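You operate a simulated robot arm through the tools that you are given. There is no shell and no other tool. Be economical: measure what you need, move in short steps, check, and stop when the job is done.

You are at the controls of a simulated two-armed robot. One attempt, no reset.

JOB
Power up nav and vent from the stronger battery bank.
Fine: try the battery switch at 1 and at 2, the volt meter shows the stronger; leave it there; leave the other switches.
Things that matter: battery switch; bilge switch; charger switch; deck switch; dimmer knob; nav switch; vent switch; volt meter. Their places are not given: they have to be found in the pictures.

Only the result counts: the job must be done as asked and must still hold three seconds after the hand-in. Knocking over, shifting, dropping, spilling or breaking anything else fails it.

ROBOT AND FRAMES
Two 7-joint arms with fingered hands on one trunk that stands fixed in place. Base frame: the origin is at the foot of the trunk, x ahead of it, y to its left, z up. Readings come in mm, rad, newtons and seconds.
The left shoulder is at [21, 208, 1348], the right one opposite. Payload 5 kg a hand.
The TCP of each hand is the grasp point between the finger pads, 48 mm short of the fingertips. In the tool frame z runs along the fingers and y along their closing line. Largest opening 160 mm; the body of the gripper starts 56 mm behind the TCP. The gripper is a hand of 4 fingers: y runs from the thumb to the fingers, the wrist lies at [-26, -142, -252] in the tool frame, and closing takes about 1.5 s.
Orientation is told as [roll, pitch, yaw] about the base's x, y, z axes, in that order, counted from this pose: with the fingers straight down and the wrist toward the robot, the tool's x, y and z point along [0, 1, 0], [1, 0, 0] and [0, 0, -1] of the base frame.

CONTROLS
- The arms move only by the tool play_rows. It takes "left_plan", "right_plan" or both (then of equal length, played together; a hand with none holds still); each is a list of rows, each an object (a shift or turn left out is 0, a gripper value left out holds the last) with "turn": the turn, a rotation vector about the tool's x, y, z in rad, a list of three; "delta_pos": the shift along the tool's x, y, z in cm, a list of three. In form: [{"turn": [rx, ry, rz], "delta_pos": [x, y, z]}, ...]. A call has 1 to 8 rows; each row is the pose to reach, as a shift and turn from the pose commanded when the call began, along the tool's axes at that moment. "left_claw" and "right_claw" are, for a hand that has rows, the closure, from 0 (fully open) to 1 (shut), set as the call begins (left out, the last holds). A row lasts 0.2 s, in which the tool goes at most 50 mm and 0.15 rad; a call with a longer step from one row to the next is refused whole, and so is a gripper value outside its range. A pose out of reach is approached as far as the arm can. The call stops where the force on the tool passes 80 N (or 10 N more than at its start, if that is more) or the arm is blocked; 0.2 s more then pass. The fingers move at their own pace (about 108 mm/s each) and stop on an object; they squeeze with about 23 N. The grip force told is the motor's: it shows also when the fingers shut on nothing. Time passes only in rows, and 0.2 s behind the last, so rows that repeat a pose let the fingers close. The reply holds the time, the measured pose of the TCP, the force on the tool along the base axes, the opening and the grip force, in the units named above and with some noise, with the torque about the TCP (base axes, N m) and any sound that the robot's microphone picked up.
- Cameras (640 x 400 px; columns grow to the right, rows downward): "scene" is now at [93, 39.5, 1551.6]; the picture's right is [0.42, -0.91, -0.00], its down [-0.40, -0.18, -0.90] and it looks along [0.82, 0.38, -0.44] (base axes); focal length 351 px, centre (320, 200). "left" rides on the left gripper at [-87, -133, -189] in its tool frame; the picture's right is [-0.83, -0.26, 0.49], its down [0.51, -0.71, 0.49] and it looks along [0.22, 0.66, 0.72] (tool axes); focal length 238 px, centre (320, 200). "right" rides on the right gripper at [87, -133, -189] in its tool frame; the picture's right is [-0.83, 0.26, -0.49], its down [-0.51, -0.71, 0.49] and it looks along [-0.22, 0.66, 0.72] (tool axes); focal length 238 px, centre (320, 200).
- capture(camera): a new picture of that camera. The clock stands still meanwhile.
- lift_body(by): slides the trunk up (or, below 0, down) by that many mm; the arms and the scene camera ride with it, the base frame stays. It gives what a move gives, with no picture.
- finger_targets(index, middle, ring, thumb_bend, thumb_turn, hand): sets how far each is bent, from 0 (flat) to 1 (curled in); at 0.3 the hand is open as for a grip, at 0.7 the pads meet at the TCP. One left out holds its place. A second passes; each finger stops where it meets its share of the squeeze, and holds until it gets a number again. A gripper value or a shape takes the hand back. It gives what a move gives, with no picture; readings hold the bend of each and the force on the fingers (four entries, about 0 where the hand has none), thumb and palm. thumb_turn goes from beside the hand (0) to across from the fingers (1), as for a grip.
- set_grasp(shape, hand): the hand has 4 fingers and takes this shape, open, in about a second: jaw (thumb against the fingers, like two jaws); tri (thumb and two fingers); tip (a fingertip pinch); poke (one finger out to press); point (the index stretched); flat (the hand flat); cup (the hand cupped); fist (a fist). The gripper value then closes the fingers along that shape, each until it touches; the sizes above hold for jaw. It gives what a move gives, with no picture.
- turn_head(pan, tilt): turns the head with the scene camera to pan (to the left, within 1.501 rad either way) and tilt (down, from -0.506 to 1.204), counted from straight ahead of the robot. It gives what a move gives.
- locate(camera, pixels): there is no depth. For up to 12 entries [column, row, z] of the newest picture of that camera ("zoom" is the newest enlarged one), the place [x, y] in the base frame at which the ray of that pixel passes the height z, good to about 2 mm. The clock stands still meanwhile.
- enlarge(camera, box): a new picture of the part [left, top, right, bottom] of that camera's present view, enlarged. The clock stands still meanwhile.
- close_job(): hands the job in; it is judged then, once.

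Work in short steps. Measure before you move; look again where a grasp or a placing could have gone wrong, and mend it. You have 80 turns and 64 pictures in all, those below and enlarged ones among them. Open the grippers and draw the arms clear of the work before you hand the job in, unless the task says otherwise; then end with one line.

The tools are called after "Emit:" by a JSON object that holds its "api" and its "payload". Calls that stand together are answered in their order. play_rows: Moves the arms, as the interface text tells. Its arguments: {"type":"object","properties":{"left_plan":{"type":"array"},"left_claw":{"type":"number"},"right_plan":{"type":"array"},"right_claw":{"type":"number"}},"required":[]} The other tools are called the same way: lift_body (by) slides the trunk up or down; set_grasp (shape, hand) gives the hand a shape; finger_targets (index, middle, ring, thumb_bend, thumb_turn, hand) moves the fingers one by one; turn_head (pan, tilt) turns the head that bears the scene camera; capture (camera) takes a picture; locate (camera, pixels) gives the place at which the rays of pixels pass given heights; enlarge (camera, box) takes an enlarged picture of a part of a camera's view; close_job () hands the job in.

At the start:

```text
t: 0.0
left_tool_pos: [558.8, 491.3, 1273.1]
left_tool_rot: [0.0, -0.001, 0.0]
left_ft_force: [0.0, 0.6, 0.4]
left_moment: [-0.05, 0.03, 0.01]
left_grip_width: 159.5
left_grip_force: 0.0
left_shape: jaw
left_bend: [0.3, 0.3, 0.3, 0.3, 0.98]
left_finger forces: [0.1, 0.0, 0.1, 0.0, 0.0, 0.0]
right_tool_pos: [599.1, -10.2, 1273.4]
right_tool_rot: [-0.001, -0.001, 0.001]
right_ft_force: [-0.2, 0.0, -0.2]
right_moment: [0.0, 0.0, 0.0]
right_grip_width: 159.7
right_grip_force: 0.0
right_shape: jaw
right_bend: [0.3, 0.3, 0.3, 0.3, 0.98]
right_finger forces: [0.1, 0.1, 0.1, 0.1, 0.0, 0.1]
trunk travel left (down, up): [-350.0, 340.0]
head pan, tilt: [0.433, 0.45]
```

scene: 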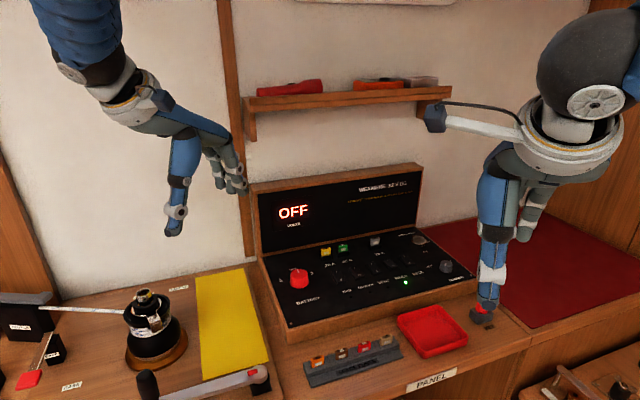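
right: 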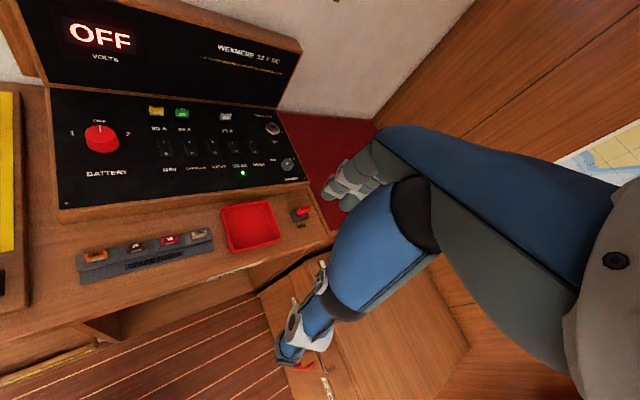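
left: 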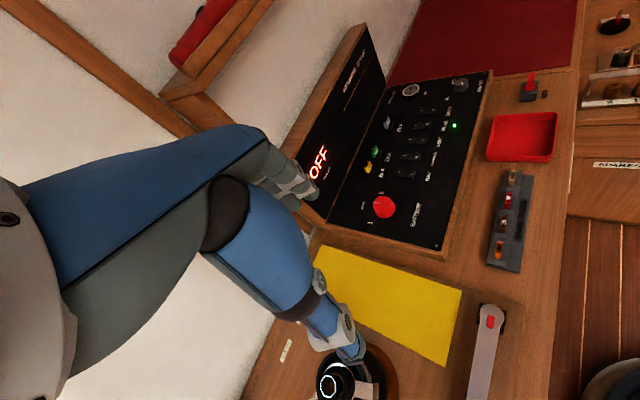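

I enlarge the panel in the scene and right views to read labels and find the switches.

Emit:
{"api": "enlarge", "payload": {"camera": "scene", "box": [250, 160, 490, 340]}}

Emit:
{"api": "enlarge", "payload": {"camera": "right", "box": [40, 80, 320, 255]}}

```text
2.22 times, centred on (370, 250) of scene
```

zoom: 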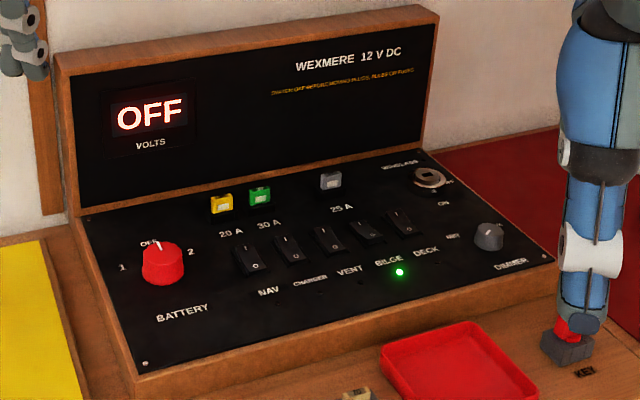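

```text
2.29 times, centred on (180, 168) of right
```

zoom: 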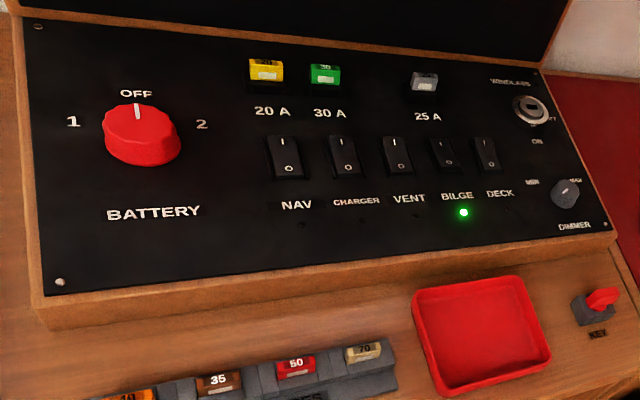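

The battery knob is at scene (299,278) and right (101,142), and the switches sit in a row. I triangulate several points by locating them at two heights in both cameras.

Emit:
{"api": "locate", "payload": {"camera": "scene", "pixels": [[299, 272, 1000], [299, 272, 900], [332, 270, 1000], [332, 270, 900], [399, 248, 1000], [399, 248, 900], [288, 325, 1000], [288, 325, 900], [407, 280, 1000], [407, 280, 900], [486, 273, 1000], [486, 273, 900]]}}

Emit:
{"api": "locate", "payload": {"camera": "zoom", "pixels": [[137, 125, 1000], [137, 125, 900], [285, 157, 1000], [285, 157, 900], [487, 155, 1000], [487, 155, 900], [60, 282, 1000], [60, 282, 900], [463, 212, 1000], [463, 212, 900], [606, 225, 1000], [606, 225, 900]]}}

Emit:
{"api": "enlarge", "payload": {"camera": "right", "box": [135, 95, 305, 200]}}

```text
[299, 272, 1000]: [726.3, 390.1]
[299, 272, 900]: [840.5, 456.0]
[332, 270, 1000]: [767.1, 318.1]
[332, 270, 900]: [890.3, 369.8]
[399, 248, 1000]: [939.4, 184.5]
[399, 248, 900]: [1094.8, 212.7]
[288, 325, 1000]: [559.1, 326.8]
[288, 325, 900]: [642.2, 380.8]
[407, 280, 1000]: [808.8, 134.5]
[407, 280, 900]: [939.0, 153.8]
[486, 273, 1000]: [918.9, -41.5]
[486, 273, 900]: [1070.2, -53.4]
```

```text
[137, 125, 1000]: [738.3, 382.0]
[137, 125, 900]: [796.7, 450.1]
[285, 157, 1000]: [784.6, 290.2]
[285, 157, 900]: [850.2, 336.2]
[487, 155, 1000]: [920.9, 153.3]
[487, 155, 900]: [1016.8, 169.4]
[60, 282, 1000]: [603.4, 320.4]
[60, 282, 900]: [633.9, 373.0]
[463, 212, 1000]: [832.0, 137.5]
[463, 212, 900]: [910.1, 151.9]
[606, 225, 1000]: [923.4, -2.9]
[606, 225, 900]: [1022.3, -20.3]
```

```text
3.76 times, centred on (220, 148) of right
```

zoom: 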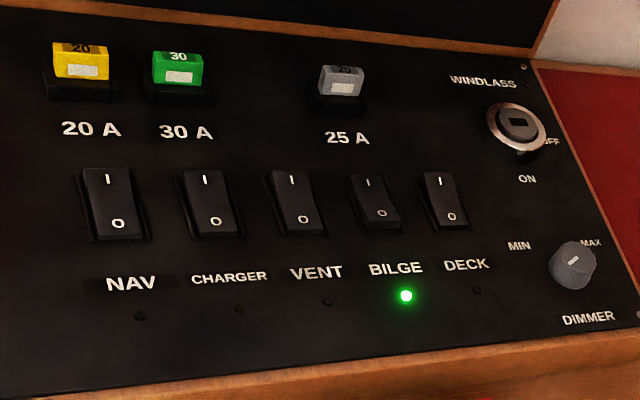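

I redo the triangulation with better matched features: panel corner screws, rockers and LED.

Emit:
{"api": "locate", "payload": {"camera": "scene", "pixels": [[338.5, 277.5, 1000], [338.5, 277.5, 900], [407, 260, 1000], [407, 260, 900], [291.2, 323.4, 1000], [291.2, 323.4, 900], [265, 258.6, 1000], [265, 258.6, 900], [415, 228.4, 1000], [415, 228.4, 900], [446, 266, 1000], [446, 266, 900]]}}

Emit:
{"api": "locate", "payload": {"camera": "right", "pixels": [[165.5, 148.5, 1000], [165.5, 148.5, 900], [253, 148, 1000], [253, 148, 900], [66.5, 203.8, 1000], [66.5, 203.8, 900], [56.9, 92.9, 1000], [56.9, 92.9, 900], [274.3, 112.6, 1000], [274.3, 112.6, 900], [287.3, 165.3, 1000], [287.3, 165.3, 900]]}}

```text
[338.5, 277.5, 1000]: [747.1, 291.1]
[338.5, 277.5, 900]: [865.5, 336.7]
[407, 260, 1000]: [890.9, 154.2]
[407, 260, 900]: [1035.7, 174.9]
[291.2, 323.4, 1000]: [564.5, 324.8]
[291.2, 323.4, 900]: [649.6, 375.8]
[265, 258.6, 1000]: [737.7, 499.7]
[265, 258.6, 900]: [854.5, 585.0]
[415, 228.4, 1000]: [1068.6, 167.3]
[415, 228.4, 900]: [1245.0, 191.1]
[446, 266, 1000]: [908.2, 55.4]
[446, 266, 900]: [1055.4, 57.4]
```

```text
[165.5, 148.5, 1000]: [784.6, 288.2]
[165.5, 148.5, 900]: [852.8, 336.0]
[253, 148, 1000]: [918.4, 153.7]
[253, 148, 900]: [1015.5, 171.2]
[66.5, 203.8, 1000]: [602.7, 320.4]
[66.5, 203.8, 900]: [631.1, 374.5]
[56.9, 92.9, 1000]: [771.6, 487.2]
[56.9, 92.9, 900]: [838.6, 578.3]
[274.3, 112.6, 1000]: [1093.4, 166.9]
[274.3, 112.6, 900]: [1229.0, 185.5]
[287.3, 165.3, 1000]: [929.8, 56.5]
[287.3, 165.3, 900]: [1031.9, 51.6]
```

The panel is nearly level (z about 935) and yawed about 45°. The knob is near (755,405), nav (835,324), deck (974,165). I bring the left hand over the knob, well above it, for a close look, and draw the right hand aside.

Emit:
{"api": "play_rows", "payload": {"left_plan": [{"delta_pos": [-1.4, 3.3, 2.1]}, {"delta_pos": [-2.8, 6.6, 4.2]}, {"delta_pos": [-4.2, 9.9, 6.3]}, {"delta_pos": [-5.6, 13.2, 8.4]}, {"delta_pos": [-7, 16.5, 10.5]}, {"delta_pos": [-8.6, 19.8, 12.5]}], "right_plan": [{"delta_pos": [-3, 0, 0]}, {"delta_pos": [-6, 0, 0]}, {"delta_pos": [-9, 0, 0]}, {"delta_pos": [-12, 0, 0]}, {"delta_pos": [-15, 0, 0]}, {"delta_pos": [-18, 0, 0]}]}}

Emit:
{"api": "capture", "payload": {"camera": "left"}}

Emit:
{"api": "capture", "payload": {"camera": "scene"}}

```text
t: 1.4
left_tool_pos: [759.1, 404.7, 1146.6]
left_tool_rot: [0.002, 0.001, 0.0]
left_ft_force: [0.9, -0.2, 1.2]
left_moment: [0.03, 0.14, 0.0]
left_grip_width: 159.9
left_grip_force: 0.1
left_shape: jaw
left_bend: [0.3, 0.3, 0.3, 0.3, 0.98]
left_finger forces: [0.0, 0.1, 0.0, 0.0, 0.0, 0.0]
right_tool_pos: [601.5, -192.3, 1270.8]
right_tool_rot: [0.001, 0.004, 0.0]
right_ft_force: [0.6, -0.4, -1.1]
right_moment: [0.15, 0.14, 0.04]
right_grip_width: 159.6
right_grip_force: 0.0
right_shape: jaw
right_bend: [0.3, 0.3, 0.3, 0.3, 0.98]
right_finger forces: [0.0, 0.1, 0.0, 0.0, 0.0, 0.1]
trunk travel left (down, up): [-350.0, 340.0]
head pan, tilt: [0.433, 0.45]
```

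```text
57 pictures are left
```

left: 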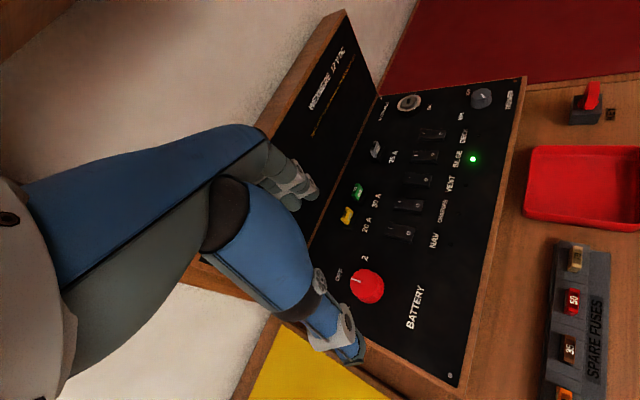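

```text
56 pictures are left
```

scene: 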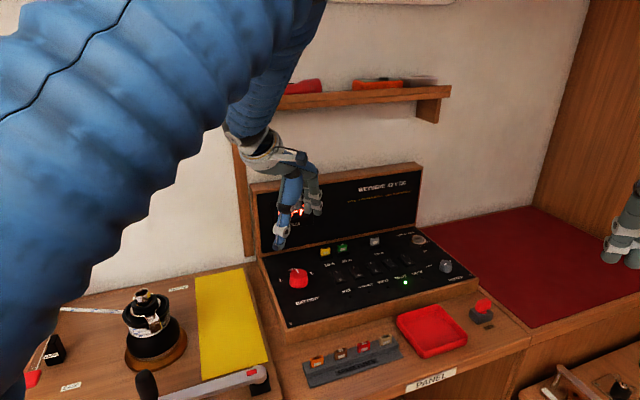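

I zoom the left camera on the panel and triangulate the same features with it.

Emit:
{"api": "enlarge", "payload": {"camera": "left", "box": [330, 90, 530, 310]}}

Emit:
{"api": "locate", "payload": {"camera": "left", "pixels": [[473, 159, 1000], [473, 159, 900], [400, 233, 1000], [400, 233, 900], [450, 375, 1000], [450, 375, 900], [516, 79, 1000], [516, 79, 900], [366, 286, 1000], [366, 286, 900], [418, 180, 1000], [418, 180, 900]]}}

Emit:
{"api": "enlarge", "payload": {"camera": "scene", "box": [255, 220, 475, 340]}}

```text
1.82 times, centred on (430, 200) of left
```

zoom: 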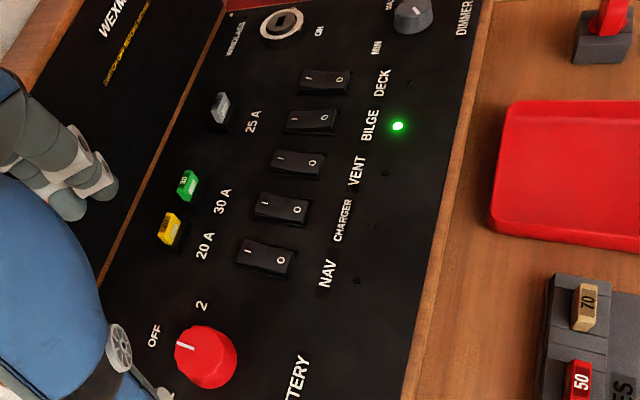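

```text
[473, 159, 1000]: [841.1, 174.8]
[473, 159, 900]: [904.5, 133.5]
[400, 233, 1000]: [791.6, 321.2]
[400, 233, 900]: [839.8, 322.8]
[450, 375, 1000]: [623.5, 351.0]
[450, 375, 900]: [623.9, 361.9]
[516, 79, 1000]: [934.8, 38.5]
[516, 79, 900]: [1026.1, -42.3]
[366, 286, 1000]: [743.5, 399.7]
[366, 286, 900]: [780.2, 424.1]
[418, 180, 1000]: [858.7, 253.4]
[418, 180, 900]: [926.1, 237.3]
```

```text
2.91 times, centred on (365, 280) of scene
```

zoom: 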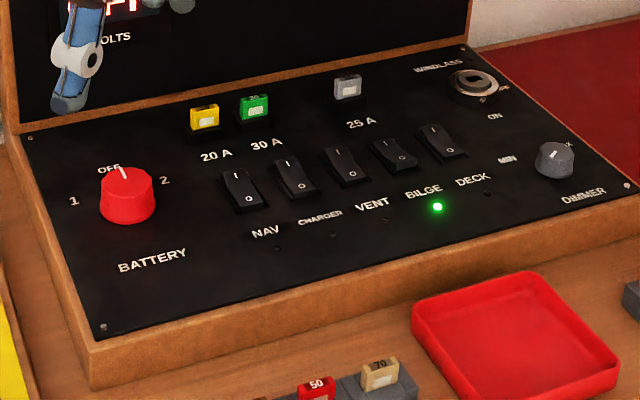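

I locate the matching points in this scene zoom.

Emit:
{"api": "locate", "payload": {"camera": "zoom", "pixels": [[437, 207, 1000], [437, 207, 900], [243, 190, 1000], [243, 190, 900], [102, 325, 1000], [102, 325, 900], [627, 185, 1000], [627, 185, 900], [125, 178, 1000], [125, 178, 900], [345, 166, 1000], [345, 166, 900]]}}

```text
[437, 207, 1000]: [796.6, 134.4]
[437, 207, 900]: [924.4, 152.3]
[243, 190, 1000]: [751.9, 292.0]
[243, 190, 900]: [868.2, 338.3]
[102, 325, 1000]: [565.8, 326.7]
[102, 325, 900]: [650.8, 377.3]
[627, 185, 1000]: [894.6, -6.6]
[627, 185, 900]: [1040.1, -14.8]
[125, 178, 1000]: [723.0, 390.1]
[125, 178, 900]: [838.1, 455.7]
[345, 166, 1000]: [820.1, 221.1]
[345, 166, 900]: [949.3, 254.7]
```

The panel is flat at z≈933 and yawed 45°. The knob top centre is at (753,406,975) with a diameter of about 50. Nav is at (823,322) and vent at (901,243), both with their I ends toward the display. I turn the hand to yaw −0.785 and partly close it above the knob.

Emit:
{"api": "play_rows", "payload": {"left_claw": 0.35, "left_plan": [{"turn": [0, 0, 0.131], "delta_pos": [0.1, -0.6, 0]}, {"turn": [0, 0, 0.262], "delta_pos": [0.1, -0.6, 0]}, {"turn": [0, 0, 0.393], "delta_pos": [0.1, -0.6, 1.5]}, {"turn": [0, 0, 0.524], "delta_pos": [0.1, -0.6, 3]}, {"turn": [0, 0, 0.655], "delta_pos": [0.1, -0.6, 5]}, {"turn": [0, 0, 0.785], "delta_pos": [0.1, -0.6, 7]}, {"turn": [0, 0, 0.785], "delta_pos": [0.1, -0.6, 7]}]}}

Emit:
{"api": "capture", "payload": {"camera": "left"}}

Emit:
{"api": "enlarge", "payload": {"camera": "scene", "box": [225, 140, 385, 340]}}

```text
t: 3.0
left_tool_pos: [751.6, 406.8, 1079.0]
left_tool_rot: [-0.001, 0.001, -0.785]
left_ft_force: [-0.7, -1.0, 0.3]
left_moment: [0.05, -0.05, 0.04]
left_grip_width: 104.5
left_grip_force: 0.0
left_shape: jaw
left_bend: [0.28, 0.39, 0.36, 0.62, 1.0]
left_finger forces: [0.1, 0.0, 0.0, 0.0, 0.0, 0.0]
right_tool_pos: [599.3, -190.2, 1273.3]
right_tool_rot: [-0.001, 0.001, -0.001]
right_ft_force: [0.3, -0.2, 0.2]
right_moment: [0.01, -0.05, -0.01]
right_grip_width: 160.0
right_grip_force: 0.1
right_shape: jaw
right_bend: [0.3, 0.3, 0.3, 0.3, 0.97]
right_finger forces: [0.1, 0.0, 0.0, 0.0, 0.1, 0.0]
trunk travel left (down, up): [-350.0, 340.0]
head pan, tilt: [0.433, 0.45]
```

```text
53 pictures are left
```

left: 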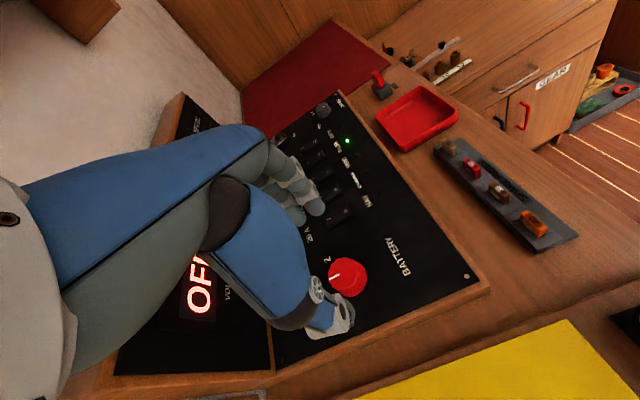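

```text
2.00 times, centred on (305, 240) of scene
```

zoom: 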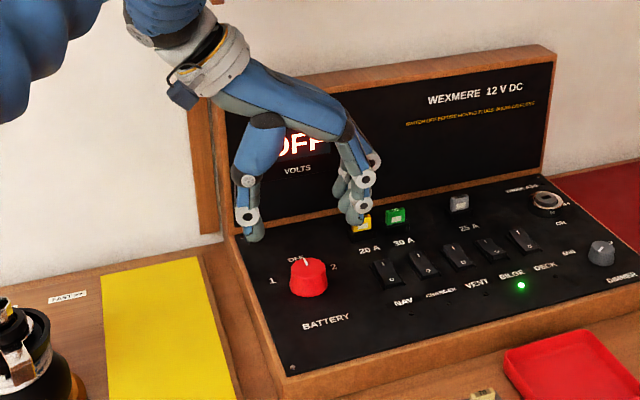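

The fingers straddle the knob axis with a width of 104 and tips near z 1031. I descend 6 cm and look.

Emit:
{"api": "play_rows", "payload": {"left_plan": [{"delta_pos": [0, 0, 2]}, {"delta_pos": [0, 0, 4]}, {"delta_pos": [0, 0, 6]}]}}

Emit:
{"api": "enlarge", "payload": {"camera": "scene", "box": [225, 180, 385, 340]}}

Emit:
{"api": "enlarge", "payload": {"camera": "left", "box": [220, 130, 500, 380]}}

```text
t: 3.8
left_tool_pos: [753.0, 407.1, 1017.8]
left_tool_rot: [0.0, -0.001, -0.786]
left_ft_force: [0.5, 0.3, 0.0]
left_moment: [-0.02, 0.07, -0.01]
left_grip_width: 104.6
left_grip_force: 0.1
left_shape: jaw
left_bend: [0.28, 0.39, 0.36, 0.62, 1.0]
left_finger forces: [0.0, 0.1, 0.0, 0.0, 0.0, 0.0]
right_tool_pos: [602.5, -189.0, 1272.3]
right_tool_rot: [-0.001, 0.001, 0.0]
right_ft_force: [0.8, -0.3, -0.1]
right_moment: [-0.01, 0.06, -0.01]
right_grip_width: 159.8
right_grip_force: 0.0
right_shape: jaw
right_bend: [0.3, 0.3, 0.3, 0.3, 0.97]
right_finger forces: [0.0, 0.0, 0.0, 0.0, 0.1, 0.1]
trunk travel left (down, up): [-350.0, 340.0]
head pan, tilt: [0.433, 0.45]
```

```text
2.50 times, centred on (305, 260) of scene
```

zoom: 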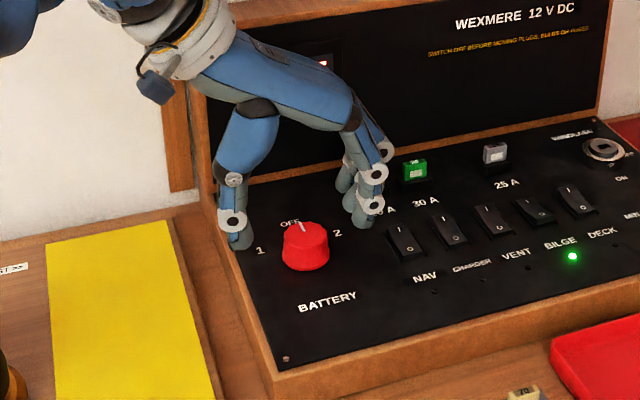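

```text
1.60 times, centred on (360, 255) of left
```

zoom: 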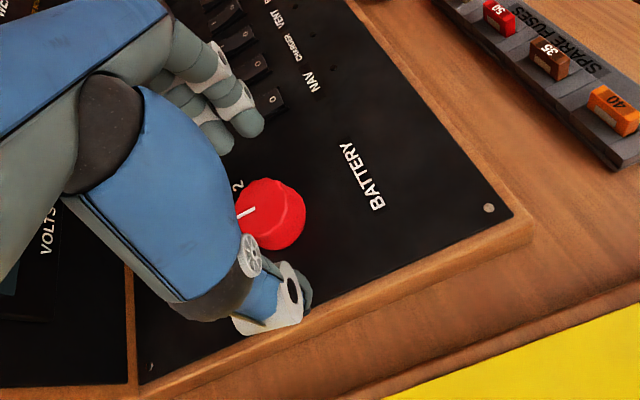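

The fingers bracket the knob. I descend 2.6 cm more, so the tips come to about 10 mm above the panel.

Emit:
{"api": "play_rows", "payload": {"left_plan": [{"delta_pos": [0, 0, 1.3]}, {"delta_pos": [0, 0, 2.6]}]}}

Emit:
{"api": "enlarge", "payload": {"camera": "left", "box": [220, 130, 500, 380]}}

Emit:
{"api": "enlarge", "payload": {"camera": "scene", "box": [225, 200, 385, 320]}}

```text
t: 4.4
left_tool_pos: [752.9, 406.9, 991.6]
left_tool_rot: [-0.001, 0.0, -0.786]
left_ft_force: [-0.1, -1.1, 0.0]
left_moment: [0.01, -0.01, 0.03]
left_grip_width: 104.6
left_grip_force: 0.1
left_shape: jaw
left_bend: [0.28, 0.39, 0.36, 0.62, 1.0]
left_finger forces: [0.0, 0.0, 0.1, 0.0, 0.0, 0.0]
right_tool_pos: [599.4, -190.5, 1273.1]
right_tool_rot: [0.0, 0.002, 0.001]
right_ft_force: [-0.5, 0.6, 0.6]
right_moment: [-0.01, 0.0, 0.0]
right_grip_width: 159.7
right_grip_force: 0.0
right_shape: jaw
right_bend: [0.3, 0.3, 0.3, 0.3, 0.97]
right_finger forces: [0.0, 0.1, 0.1, 0.1, 0.0, 0.0]
trunk travel left (down, up): [-350.0, 340.0]
head pan, tilt: [0.433, 0.45]
```

```text
1.60 times, centred on (360, 255) of left
```

zoom: 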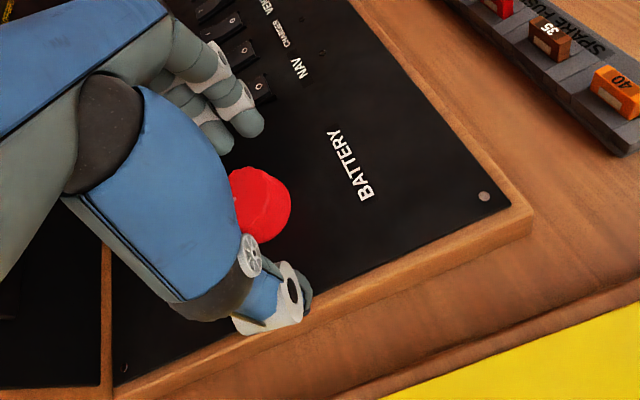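

```text
3.33 times, centred on (305, 260) of scene
```

zoom: 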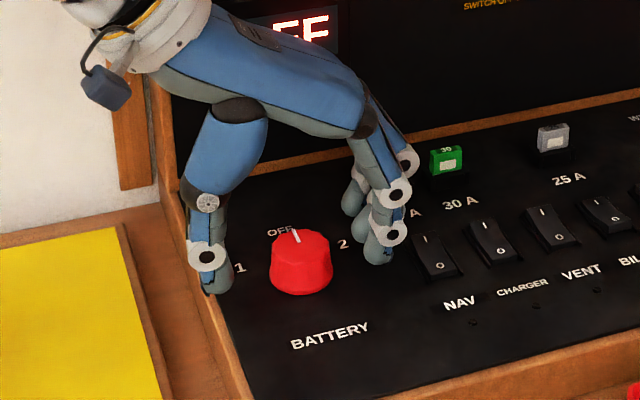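

The knob sits between thumb and fingers. I close on it while holding the pose.

Emit:
{"api": "play_rows", "payload": {"left_claw": 0.9, "left_plan": [{"delta_pos": [0, 0, 0]}, {"delta_pos": [0, 0, 0]}, {"delta_pos": [0, 0, 0]}, {"delta_pos": [0, 0, 0]}, {"delta_pos": [0, 0, 0]}, {"delta_pos": [0, 0, 0]}]}}

Emit:
{"api": "enlarge", "payload": {"camera": "scene", "box": [225, 200, 385, 320]}}

Emit:
{"api": "enlarge", "payload": {"camera": "left", "box": [220, 130, 500, 380]}}

```text
t: 5.8
left_tool_pos: [752.5, 405.9, 993.2]
left_tool_rot: [0.001, 0.0, -0.785]
left_ft_force: [4.8, -4.8, 1.4]
left_moment: [-0.28, -0.41, -0.1]
left_grip_width: 34.1
left_grip_force: 23.1
left_shape: jaw
left_bend: [0.73, 0.55, 0.6, 0.75, 1.0]
left_finger forces: [10.1, 13.6, 0.0, 0.1, 15.2, 0.0]
right_tool_pos: [601.6, -190.6, 1272.5]
right_tool_rot: [0.0, 0.0, -0.001]
right_ft_force: [-0.1, 0.2, -0.7]
right_moment: [-0.03, 0.05, 0.04]
right_grip_width: 159.6
right_grip_force: 0.0
right_shape: jaw
right_bend: [0.3, 0.3, 0.3, 0.3, 0.97]
right_finger forces: [0.1, 0.1, 0.0, 0.0, 0.0, 0.0]
trunk travel left (down, up): [-350.0, 340.0]
head pan, tilt: [0.433, 0.45]
```

```text
3.33 times, centred on (305, 260) of scene
```

zoom: 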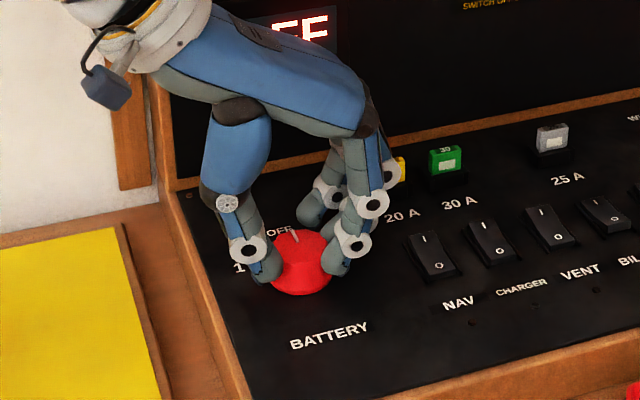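

```text
1.60 times, centred on (360, 255) of left
```

zoom: 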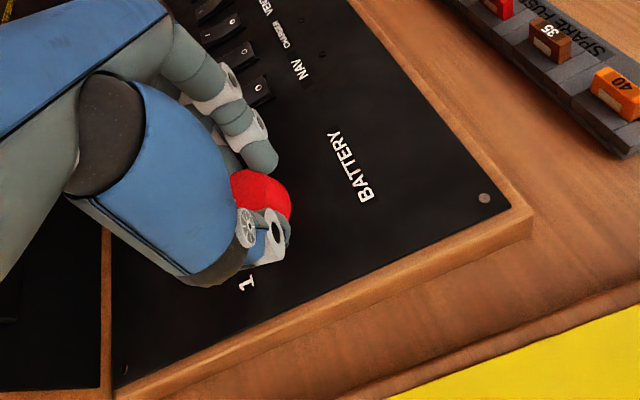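

Index, middle and thumb hold the knob (23 N). I turn it counter-clockwise (toward 1).

Emit:
{"api": "play_rows", "payload": {"left_plan": [{"turn": [0, 0, -0.1]}, {"turn": [0, 0, -0.2]}, {"turn": [0, 0, -0.3]}, {"turn": [0, 0, -0.4]}, {"turn": [0, 0, -0.5]}, {"turn": [0, 0, -0.6]}, {"turn": [0, 0, -0.7]}, {"turn": [0, 0, -0.8]}]}}

Emit:
{"api": "enlarge", "payload": {"camera": "scene", "box": [225, 180, 385, 320]}}

```text
t: 7.6
left_tool_pos: [755.1, 403.2, 993.3]
left_tool_rot: [-0.002, -0.003, 0.011]
left_ft_force: [26.1, -24.9, 10.9]
left_moment: [-0.87, -1.57, -0.42]
left_grip_width: 35.4
left_grip_force: 23.0
left_shape: jaw
left_bend: [0.73, 0.53, 0.6, 0.77, 1.0]
left_finger forces: [26.1, 14.6, 0.1, 0.0, 14.1, 0.0]
right_tool_pos: [601.5, -191.7, 1271.8]
right_tool_rot: [0.002, 0.0, -0.002]
right_ft_force: [-0.6, 0.3, -0.1]
right_moment: [0.01, 0.03, -0.01]
right_grip_width: 159.6
right_grip_force: 0.1
right_shape: jaw
right_bend: [0.3, 0.3, 0.3, 0.3, 0.97]
right_finger forces: [0.0, 0.0, 0.0, 0.1, 0.0, 0.0]
trunk travel left (down, up): [-350.0, 340.0]
head pan, tilt: [0.433, 0.45]
```

```text
2.86 times, centred on (305, 250) of scene
```

zoom: 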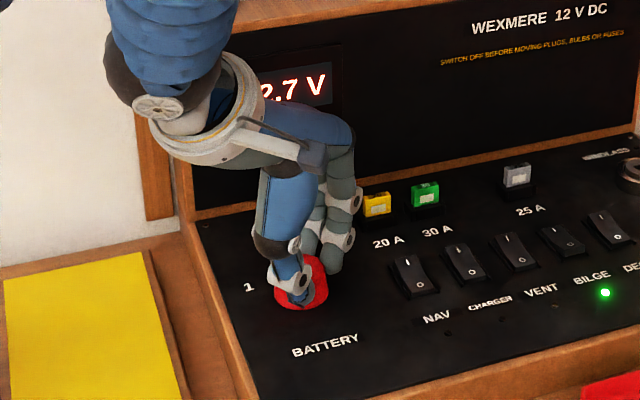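

The meter reads "…2.7 V", so the knob has already left OFF. I release and raise the hand to read it and see the pointer.

Emit:
{"api": "play_rows", "payload": {"left_claw": 0.35, "left_plan": [{"delta_pos": [0, 0, 0]}, {"delta_pos": [0, 0, 0]}, {"delta_pos": [0, 0, 0]}, {"delta_pos": [0, 0, -3]}, {"delta_pos": [0, 0, -7]}]}}

Emit:
{"api": "enlarge", "payload": {"camera": "scene", "box": [225, 180, 385, 320]}}

Emit:
{"api": "capture", "payload": {"camera": "left"}}

Emit:
{"api": "capture", "payload": {"camera": "right"}}

```text
t: 8.8
left_tool_pos: [748.5, 405.7, 1062.0]
left_tool_rot: [0.002, 0.002, 0.013]
left_ft_force: [-2.0, -0.6, -0.9]
left_moment: [0.06, -0.12, 0.02]
left_grip_width: 103.7
left_grip_force: 0.1
left_shape: jaw
left_bend: [0.73, 0.39, 0.36, 0.62, 1.0]
left_finger forces: [0.0, 0.0, 0.1, 0.0, 0.0, 0.2]
right_tool_pos: [597.4, -190.5, 1274.5]
right_tool_rot: [0.0, 0.0, 0.0]
right_ft_force: [-1.3, 0.3, 1.2]
right_moment: [0.04, -0.08, 0.0]
right_grip_width: 159.6
right_grip_force: 0.0
right_shape: jaw
right_bend: [0.3, 0.3, 0.3, 0.3, 0.97]
right_finger forces: [0.1, 0.0, 0.0, 0.1, 0.0, 0.0]
trunk travel left (down, up): [-350.0, 340.0]
head pan, tilt: [0.433, 0.45]
```

```text
2.86 times, centred on (305, 250) of scene
```

zoom: 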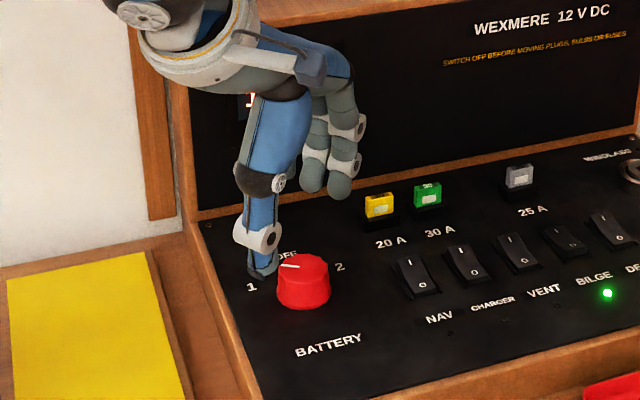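

```text
43 pictures are left
```

left: 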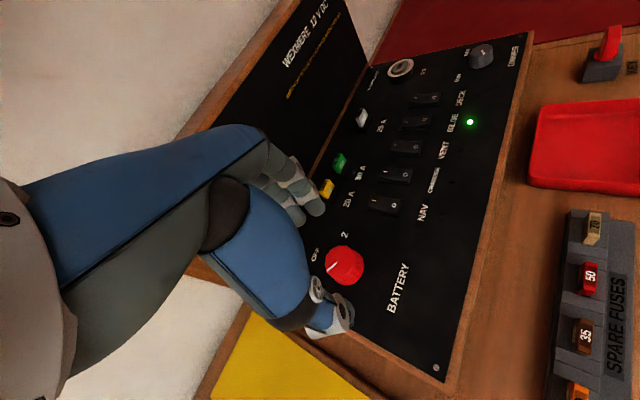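

```text
42 pictures are left
```

right: 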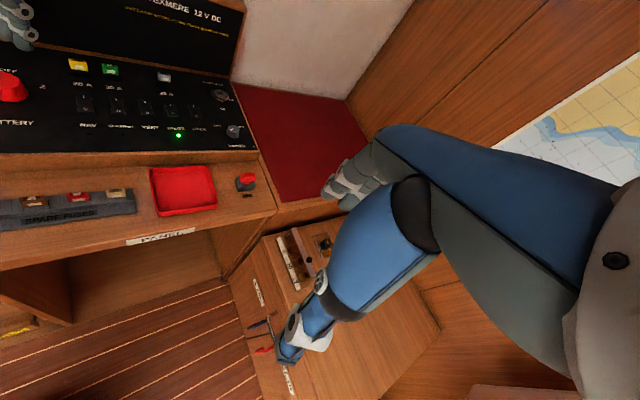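

The pointer stands about 50° left of OFF. I raise the hand and turn to yaw +0.9, ready for a clockwise stroke, and read the meter.

Emit:
{"api": "play_rows", "payload": {"left_plan": [{"turn": [0, 0, -0.13], "delta_pos": [0, 0, -2]}, {"turn": [0, 0, -0.26], "delta_pos": [0, 0, -4]}, {"turn": [0, 0, -0.39], "delta_pos": [0, 0, -6]}, {"turn": [0, 0, -0.52], "delta_pos": [0, 0, -8]}, {"turn": [0, 0, -0.65], "delta_pos": [0, 0, -10]}, {"turn": [0, 0, -0.78], "delta_pos": [0, 0, -12]}, {"turn": [0, 0, -0.9], "delta_pos": [0, 0, -14]}]}}

Emit:
{"api": "capture", "payload": {"camera": "scene"}}

Emit:
{"api": "capture", "payload": {"camera": "left"}}

```text
t: 10.4
left_tool_pos: [750.2, 406.8, 1201.0]
left_tool_rot: [0.0, 0.001, 0.915]
left_ft_force: [-0.3, -0.2, -0.3]
left_moment: [0.01, 0.0, 0.03]
left_grip_width: 103.5
left_grip_force: 0.0
left_shape: jaw
left_bend: [0.73, 0.39, 0.36, 0.62, 1.0]
left_finger forces: [0.0, 0.0, 0.0, 0.1, 0.0, 0.0]
right_tool_pos: [600.1, -190.7, 1272.4]
right_tool_rot: [0.002, 0.001, -0.002]
right_ft_force: [0.4, 0.0, -0.9]
right_moment: [0.07, -0.01, 0.02]
right_grip_width: 159.5
right_grip_force: 0.2
right_shape: jaw
right_bend: [0.3, 0.3, 0.3, 0.3, 0.97]
right_finger forces: [0.0, 0.0, 0.1, 0.0, 0.0, 0.0]
trunk travel left (down, up): [-350.0, 340.0]
head pan, tilt: [0.433, 0.45]
```

```text
41 pictures are left
```

scene: 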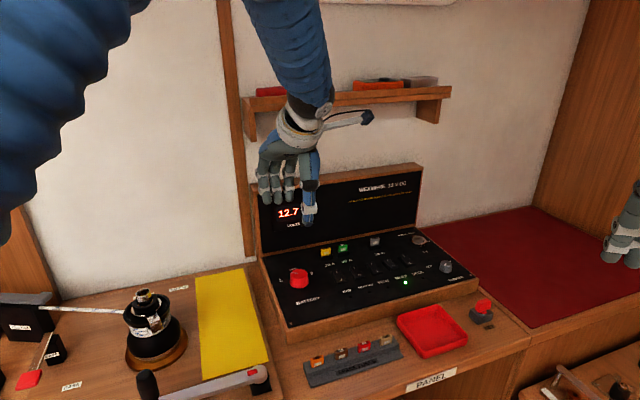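

```text
40 pictures are left
```

left: 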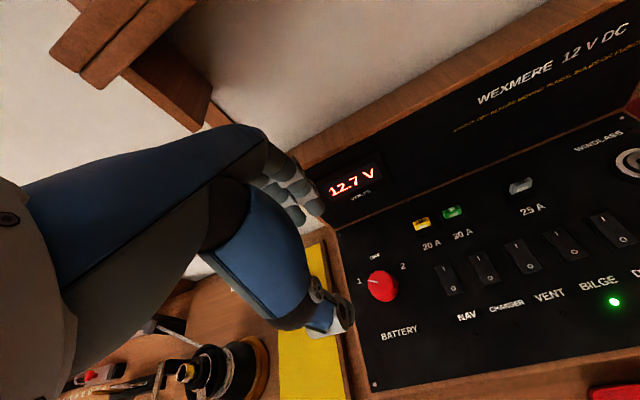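

At 1 the meter reads 12.7 V. The index stayed curled, so I reset the jaw shape before gripping again.

Emit:
{"api": "set_grasp", "payload": {"hand": "left", "shape": "jaw"}}

Emit:
{"api": "play_rows", "payload": {"left_claw": 0.35, "left_plan": [{"delta_pos": [0, 0.2, 3]}, {"delta_pos": [0, 0.2, 6]}, {"delta_pos": [0, 0.2, 9]}, {"delta_pos": [0, 0.2, 12]}, {"delta_pos": [0, 0.2, 15]}]}}

Emit:
{"api": "capture", "payload": {"camera": "left"}}

Emit:
{"api": "enlarge", "payload": {"camera": "scene", "box": [225, 180, 385, 320]}}

```text
t: 11.3
left_tool_pos: [751.4, 406.9, 1202.1]
left_tool_rot: [-0.001, 0.0, 0.916]
left_ft_force: [1.1, 0.0, 0.9]
left_moment: [0.03, 0.0, 0.01]
left_grip_width: 159.7
left_grip_force: 0.1
left_shape: jaw
left_bend: [0.3, 0.3, 0.3, 0.3, 0.98]
left_finger forces: [0.0, 0.1, 0.0, 0.0, 0.0, 0.0]
right_tool_pos: [600.3, -190.7, 1273.1]
right_tool_rot: [0.0, -0.001, -0.001]
right_ft_force: [-0.5, -0.1, -0.4]
right_moment: [0.03, -0.03, 0.0]
right_grip_width: 159.5
right_grip_force: 0.0
right_shape: jaw
right_bend: [0.3, 0.3, 0.3, 0.3, 0.97]
right_finger forces: [0.0, 0.0, 0.0, 0.0, 0.0, 0.0]
trunk travel left (down, up): [-350.0, 340.0]
head pan, tilt: [0.433, 0.45]
```

```text
t: 12.5
left_tool_pos: [753.5, 409.4, 1051.5]
left_tool_rot: [0.001, -0.002, 0.915]
left_ft_force: [1.1, 0.1, 1.2]
left_moment: [-0.02, 0.13, -0.01]
left_grip_width: 104.4
left_grip_force: 0.1
left_shape: jaw
left_bend: [0.28, 0.39, 0.36, 0.62, 1.0]
left_finger forces: [0.0, 0.1, 0.1, 0.1, 0.1, 0.0]
right_tool_pos: [600.5, -190.8, 1272.1]
right_tool_rot: [0.0, 0.0, -0.001]
right_ft_force: [0.2, 0.4, 0.1]
right_moment: [-0.02, 0.08, -0.02]
right_grip_width: 159.6
right_grip_force: 0.1
right_shape: jaw
right_bend: [0.3, 0.3, 0.3, 0.3, 0.97]
right_finger forces: [0.0, 0.0, 0.1, 0.1, 0.0, 0.0]
trunk travel left (down, up): [-350.0, 340.0]
head pan, tilt: [0.433, 0.45]
```

```text
39 pictures are left
```

left: 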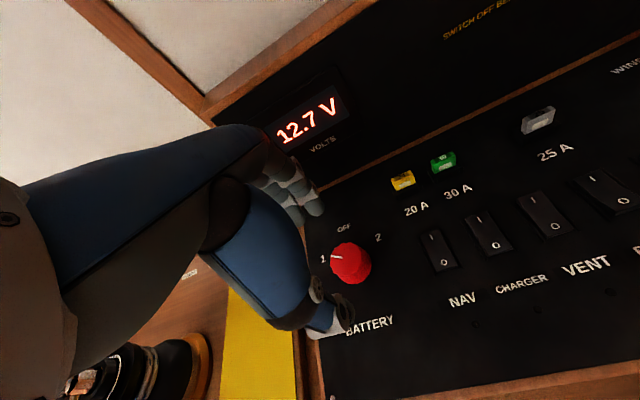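

```text
2.86 times, centred on (305, 250) of scene
```

zoom: 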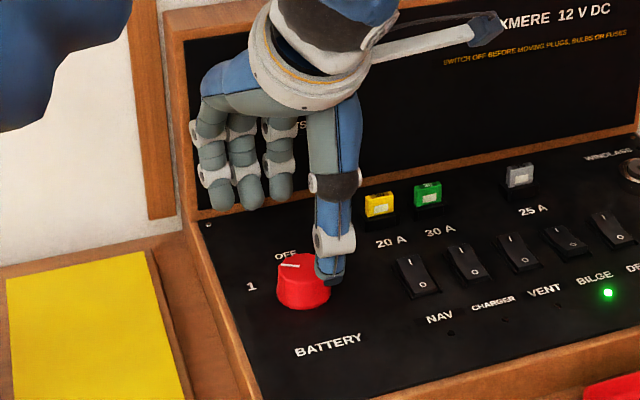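

The fingers are behind and the thumb in front of the knob. I descend 6 cm, re-centring slightly, and then close.

Emit:
{"api": "play_rows", "payload": {"left_plan": [{"delta_pos": [-0.15, -0.2, 2]}, {"delta_pos": [-0.15, -0.2, 4]}, {"delta_pos": [-0.15, -0.2, 6]}]}}

Emit:
{"api": "enlarge", "payload": {"camera": "scene", "box": [225, 180, 385, 320]}}

Emit:
{"api": "play_rows", "payload": {"left_claw": 0.9, "left_plan": [{"delta_pos": [0, 0, 0]}, {"delta_pos": [0, 0, 0]}, {"delta_pos": [0, 0, 0]}, {"delta_pos": [0, 0, 0]}, {"delta_pos": [0, 0, 0]}, {"delta_pos": [0, 0, 0]}]}}

Emit:
{"api": "enlarge", "payload": {"camera": "scene", "box": [225, 180, 385, 320]}}

```text
t: 13.3
left_tool_pos: [753.6, 405.6, 991.0]
left_tool_rot: [-0.001, 0.0, 0.915]
left_ft_force: [0.7, -0.2, 0.7]
left_moment: [0.0, 0.11, -0.03]
left_grip_width: 104.5
left_grip_force: 0.1
left_shape: jaw
left_bend: [0.28, 0.39, 0.36, 0.62, 1.0]
left_finger forces: [0.1, 0.1, 0.0, 0.0, 0.1, 0.1]
right_tool_pos: [602.2, -189.3, 1272.3]
right_tool_rot: [-0.001, 0.002, 0.0]
right_ft_force: [1.4, 0.2, -0.2]
right_moment: [-0.01, 0.03, 0.02]
right_grip_width: 159.5
right_grip_force: 0.0
right_shape: jaw
right_bend: [0.3, 0.3, 0.3, 0.3, 0.97]
right_finger forces: [0.0, 0.0, 0.0, 0.0, 0.1, 0.1]
trunk travel left (down, up): [-350.0, 340.0]
head pan, tilt: [0.433, 0.45]
```

```text
2.86 times, centred on (305, 250) of scene
```

zoom: 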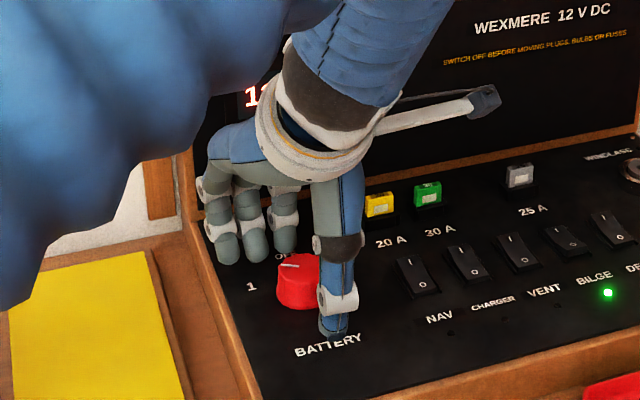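

```text
t: 14.7
left_tool_pos: [751.9, 408.0, 992.0]
left_tool_rot: [-0.002, -0.002, 0.914]
left_ft_force: [10.6, 17.9, 10.7]
left_moment: [1.12, -0.86, 0.22]
left_grip_width: 32.7
left_grip_force: 22.9
left_shape: jaw
left_bend: [0.72, 0.58, 0.61, 0.75, 1.0]
left_finger forces: [27.5, 8.7, 0.0, 0.0, 13.9, 0.0]
right_tool_pos: [599.0, -188.1, 1273.5]
right_tool_rot: [0.001, -0.001, 0.0]
right_ft_force: [-1.6, 0.2, 0.3]
right_moment: [0.01, 0.02, 0.0]
right_grip_width: 159.7
right_grip_force: 0.1
right_shape: jaw
right_bend: [0.3, 0.3, 0.3, 0.3, 0.97]
right_finger forces: [0.0, 0.0, 0.0, 0.0, 0.0, 0.0]
trunk travel left (down, up): [-350.0, 340.0]
head pan, tilt: [0.433, 0.45]
```

```text
2.86 times, centred on (305, 250) of scene
```

zoom: 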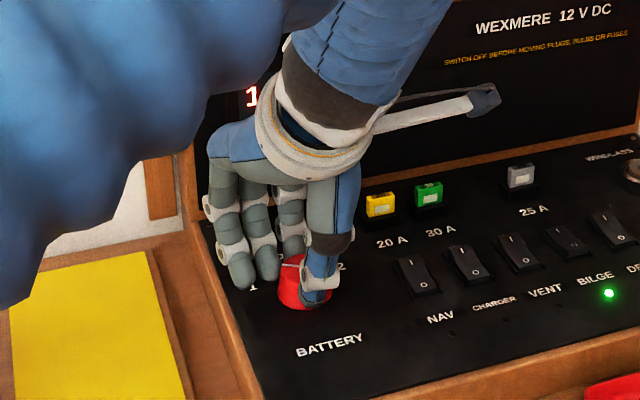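

The grip is on. I turn clockwise: first 1.0 rad, then the rest, adding a small 4 mm shift along tool +y to relieve the side load.

Emit:
{"api": "play_rows", "payload": {"left_plan": [{"turn": [0, 0, 0.125]}, {"turn": [0, 0, 0.25]}, {"turn": [0, 0, 0.375]}, {"turn": [0, 0, 0.5]}, {"turn": [0, 0, 0.625]}, {"turn": [0, 0, 0.75]}, {"turn": [0, 0, 0.875]}, {"turn": [0, 0, 1.0]}]}}

Emit:
{"api": "enlarge", "payload": {"camera": "scene", "box": [225, 180, 385, 320]}}

```text
t: 16.5
left_tool_pos: [755.1, 411.7, 991.7]
left_tool_rot: [0.002, -0.004, -0.086]
left_ft_force: [22.9, 37.6, 8.3]
left_moment: [1.29, -1.34, 0.48]
left_grip_width: 33.0
left_grip_force: 22.9
left_shape: jaw
left_bend: [0.73, 0.56, 0.61, 0.75, 1.0]
left_finger forces: [19.6, 25.7, 0.0, 0.1, 19.1, 0.0]
right_tool_pos: [600.4, -185.5, 1271.7]
right_tool_rot: [-0.006, 0.0, 0.0]
right_ft_force: [-0.8, 1.2, 0.1]
right_moment: [-0.11, -0.02, -0.03]
right_grip_width: 159.5
right_grip_force: 0.1
right_shape: jaw
right_bend: [0.3, 0.3, 0.3, 0.3, 0.97]
right_finger forces: [0.1, 0.1, 0.0, 0.0, 0.0, 0.0]
trunk travel left (down, up): [-350.0, 340.0]
head pan, tilt: [0.433, 0.45]
```

```text
2.86 times, centred on (305, 250) of scene
```

zoom: 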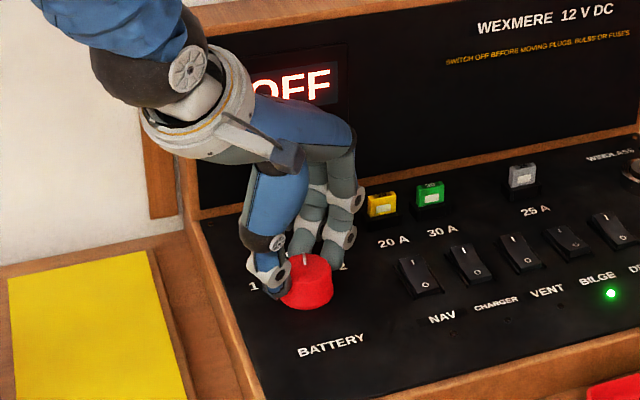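

At OFF now. I continue clockwise by 1.0 rad with a slight relief shift.

Emit:
{"api": "play_rows", "payload": {"left_plan": [{"turn": [0, 0, 0.125], "delta_pos": [0.2, 0.1, 0]}, {"turn": [0, 0, 0.25], "delta_pos": [0.3, 0.1, 0]}, {"turn": [0, 0, 0.375], "delta_pos": [0.3, 0.1, 0]}, {"turn": [0, 0, 0.5], "delta_pos": [0.3, 0.1, 0]}, {"turn": [0, 0, 0.625], "delta_pos": [0.3, 0.1, 0]}, {"turn": [0, 0, 0.75], "delta_pos": [0.3, 0.1, 0]}, {"turn": [0, 0, 0.875], "delta_pos": [0.3, 0.1, 0]}, {"turn": [0, 0, 1.0], "delta_pos": [0.3, 0.1, 0]}]}}

Emit:
{"api": "enlarge", "payload": {"camera": "scene", "box": [225, 180, 385, 320]}}

```text
t: 18.3
left_tool_pos: [758.0, 410.0, 994.2]
left_tool_rot: [0.006, -0.004, -1.084]
left_ft_force: [27.2, 21.0, 17.3]
left_moment: [1.02, -1.03, 0.5]
left_grip_width: 32.6
left_grip_force: 23.1
left_shape: jaw
left_bend: [0.73, 0.58, 0.61, 0.73, 1.0]
left_finger forces: [10.0, 18.4, 0.0, 0.0, 30.5, 0.1]
right_tool_pos: [600.0, -188.1, 1272.2]
right_tool_rot: [-0.003, 0.002, -0.001]
right_ft_force: [0.3, 0.2, -0.3]
right_moment: [-0.02, 0.07, 0.02]
right_grip_width: 159.7
right_grip_force: 0.1
right_shape: jaw
right_bend: [0.3, 0.3, 0.3, 0.3, 0.97]
right_finger forces: [0.0, 0.1, 0.1, 0.0, 0.1, 0.0]
trunk travel left (down, up): [-350.0, 340.0]
head pan, tilt: [0.433, 0.45]
```

```text
2.86 times, centred on (305, 250) of scene
```

zoom: 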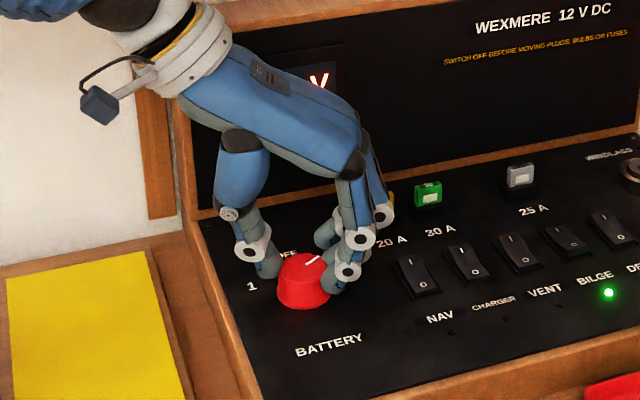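

The meter shows volts again. I release and lift to read it and check the pointer.

Emit:
{"api": "play_rows", "payload": {"left_claw": 0.35, "left_plan": [{"delta_pos": [0, 0, 0]}, {"delta_pos": [0, 0, 0]}, {"delta_pos": [0, 0, 0]}, {"delta_pos": [0, 0, -4]}, {"delta_pos": [0, 0, -8]}, {"delta_pos": [0, 0, -12]}, {"delta_pos": [0, 0, -16]}, {"delta_pos": [0, 0, -20]}]}}

Emit:
{"api": "enlarge", "payload": {"camera": "scene", "box": [225, 140, 445, 320]}}

Emit:
{"api": "capture", "payload": {"camera": "left"}}

```text
t: 20.1
left_tool_pos: [748.6, 409.9, 1194.2]
left_tool_rot: [-0.001, -0.001, -1.084]
left_ft_force: [-45.7, -8.8, -18.0]
left_moment: [-0.92, -8.34, 5.26]
left_grip_width: 103.9
left_grip_force: 0.1
left_shape: jaw
left_bend: [0.73, 0.39, 0.36, 0.62, 1.0]
left_finger forces: [0.0, 0.0, 0.0, 0.0, 0.0, 0.1]
right_tool_pos: [595.8, -188.9, 1276.2]
right_tool_rot: [0.001, -0.005, 0.001]
right_ft_force: [-0.7, -0.4, 1.3]
right_moment: [0.06, -0.07, 0.01]
right_grip_width: 159.4
right_grip_force: 0.0
right_shape: jaw
right_bend: [0.3, 0.3, 0.3, 0.3, 0.97]
right_finger forces: [0.0, 0.0, 0.0, 0.0, 0.0, 0.0]
trunk travel left (down, up): [-350.0, 340.0]
head pan, tilt: [0.433, 0.45]
```

```text
2.22 times, centred on (335, 230) of scene
```

zoom: 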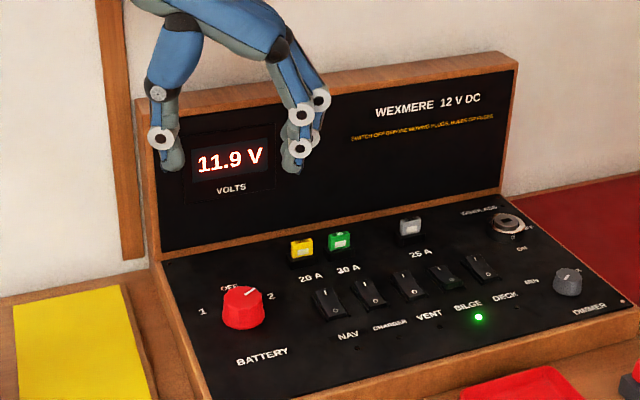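

```text
32 pictures are left
```

left: 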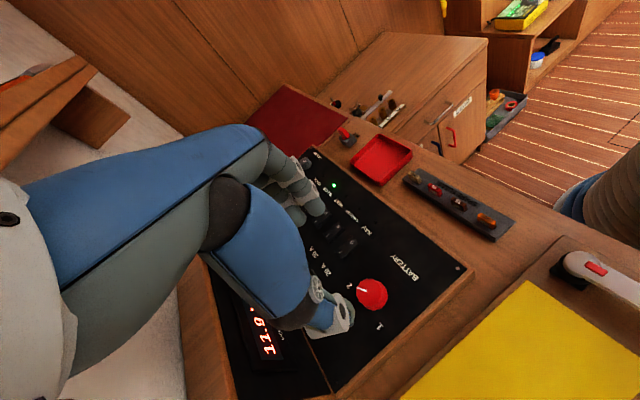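

At 2 the meter reads 11.9 V, so bank 1 (12.7 V) is the stronger. I reset the jaw and check whether the 45 N reading was only a transient.

Emit:
{"api": "set_grasp", "payload": {"hand": "left", "shape": "jaw"}}

Emit:
{"api": "turn_head", "payload": {"pan": 0.6, "tilt": 0.45}}

Emit:
{"api": "capture", "payload": {"camera": "scene"}}

```text
t: 21.0
left_tool_pos: [749.4, 409.9, 1193.7]
left_tool_rot: [0.002, -0.002, -1.085]
left_ft_force: [-54.1, -12.0, -11.3]
left_moment: [0.77, -10.0, 6.08]
left_grip_width: 159.6
left_grip_force: 0.1
left_shape: jaw
left_bend: [0.3, 0.3, 0.3, 0.3, 0.98]
left_finger forces: [0.0, 0.0, 0.0, 0.0, 0.0, 0.0]
right_tool_pos: [595.8, -190.5, 1275.9]
right_tool_rot: [0.001, -0.003, 0.0]
right_ft_force: [-0.6, -0.6, -0.1]
right_moment: [-0.01, -0.01, -0.01]
right_grip_width: 159.8
right_grip_force: 0.0
right_shape: jaw
right_bend: [0.3, 0.3, 0.3, 0.3, 0.97]
right_finger forces: [0.0, 0.1, 0.1, 0.0, 0.1, 0.0]
trunk travel left (down, up): [-350.0, 340.0]
head pan, tilt: [0.433, 0.45]
```

```text
t: 21.7
left_tool_pos: [749.1, 410.1, 1194.1]
left_tool_rot: [0.003, -0.003, -1.085]
left_ft_force: [-53.1, -10.3, -7.6]
left_moment: [0.97, -9.79, 5.93]
left_grip_width: 159.6
left_grip_force: 0.1
left_shape: jaw
left_bend: [0.3, 0.3, 0.3, 0.3, 0.98]
left_finger forces: [0.0, 0.1, 0.0, 0.1, 0.1, 0.0]
right_tool_pos: [594.6, -190.4, 1275.9]
right_tool_rot: [-0.001, -0.006, 0.0]
right_ft_force: [0.3, 0.2, 0.1]
right_moment: [0.02, -0.04, 0.0]
right_grip_width: 159.5
right_grip_force: 0.1
right_shape: jaw
right_bend: [0.3, 0.3, 0.3, 0.3, 0.97]
right_finger forces: [0.0, 0.0, 0.1, 0.0, 0.0, 0.0]
trunk travel left (down, up): [-350.0, 340.0]
head pan, tilt: [0.6, 0.45]
```

```text
31 pictures are left
```

scene: 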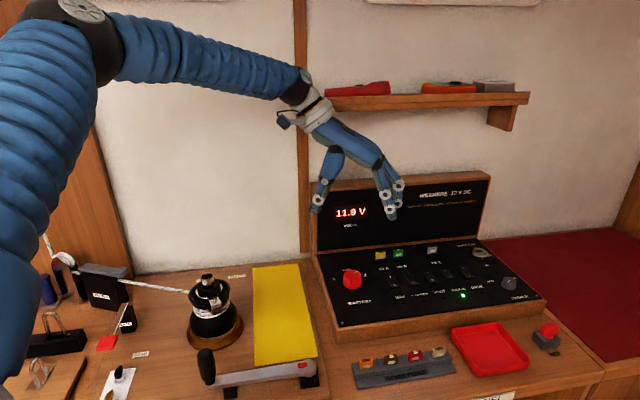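

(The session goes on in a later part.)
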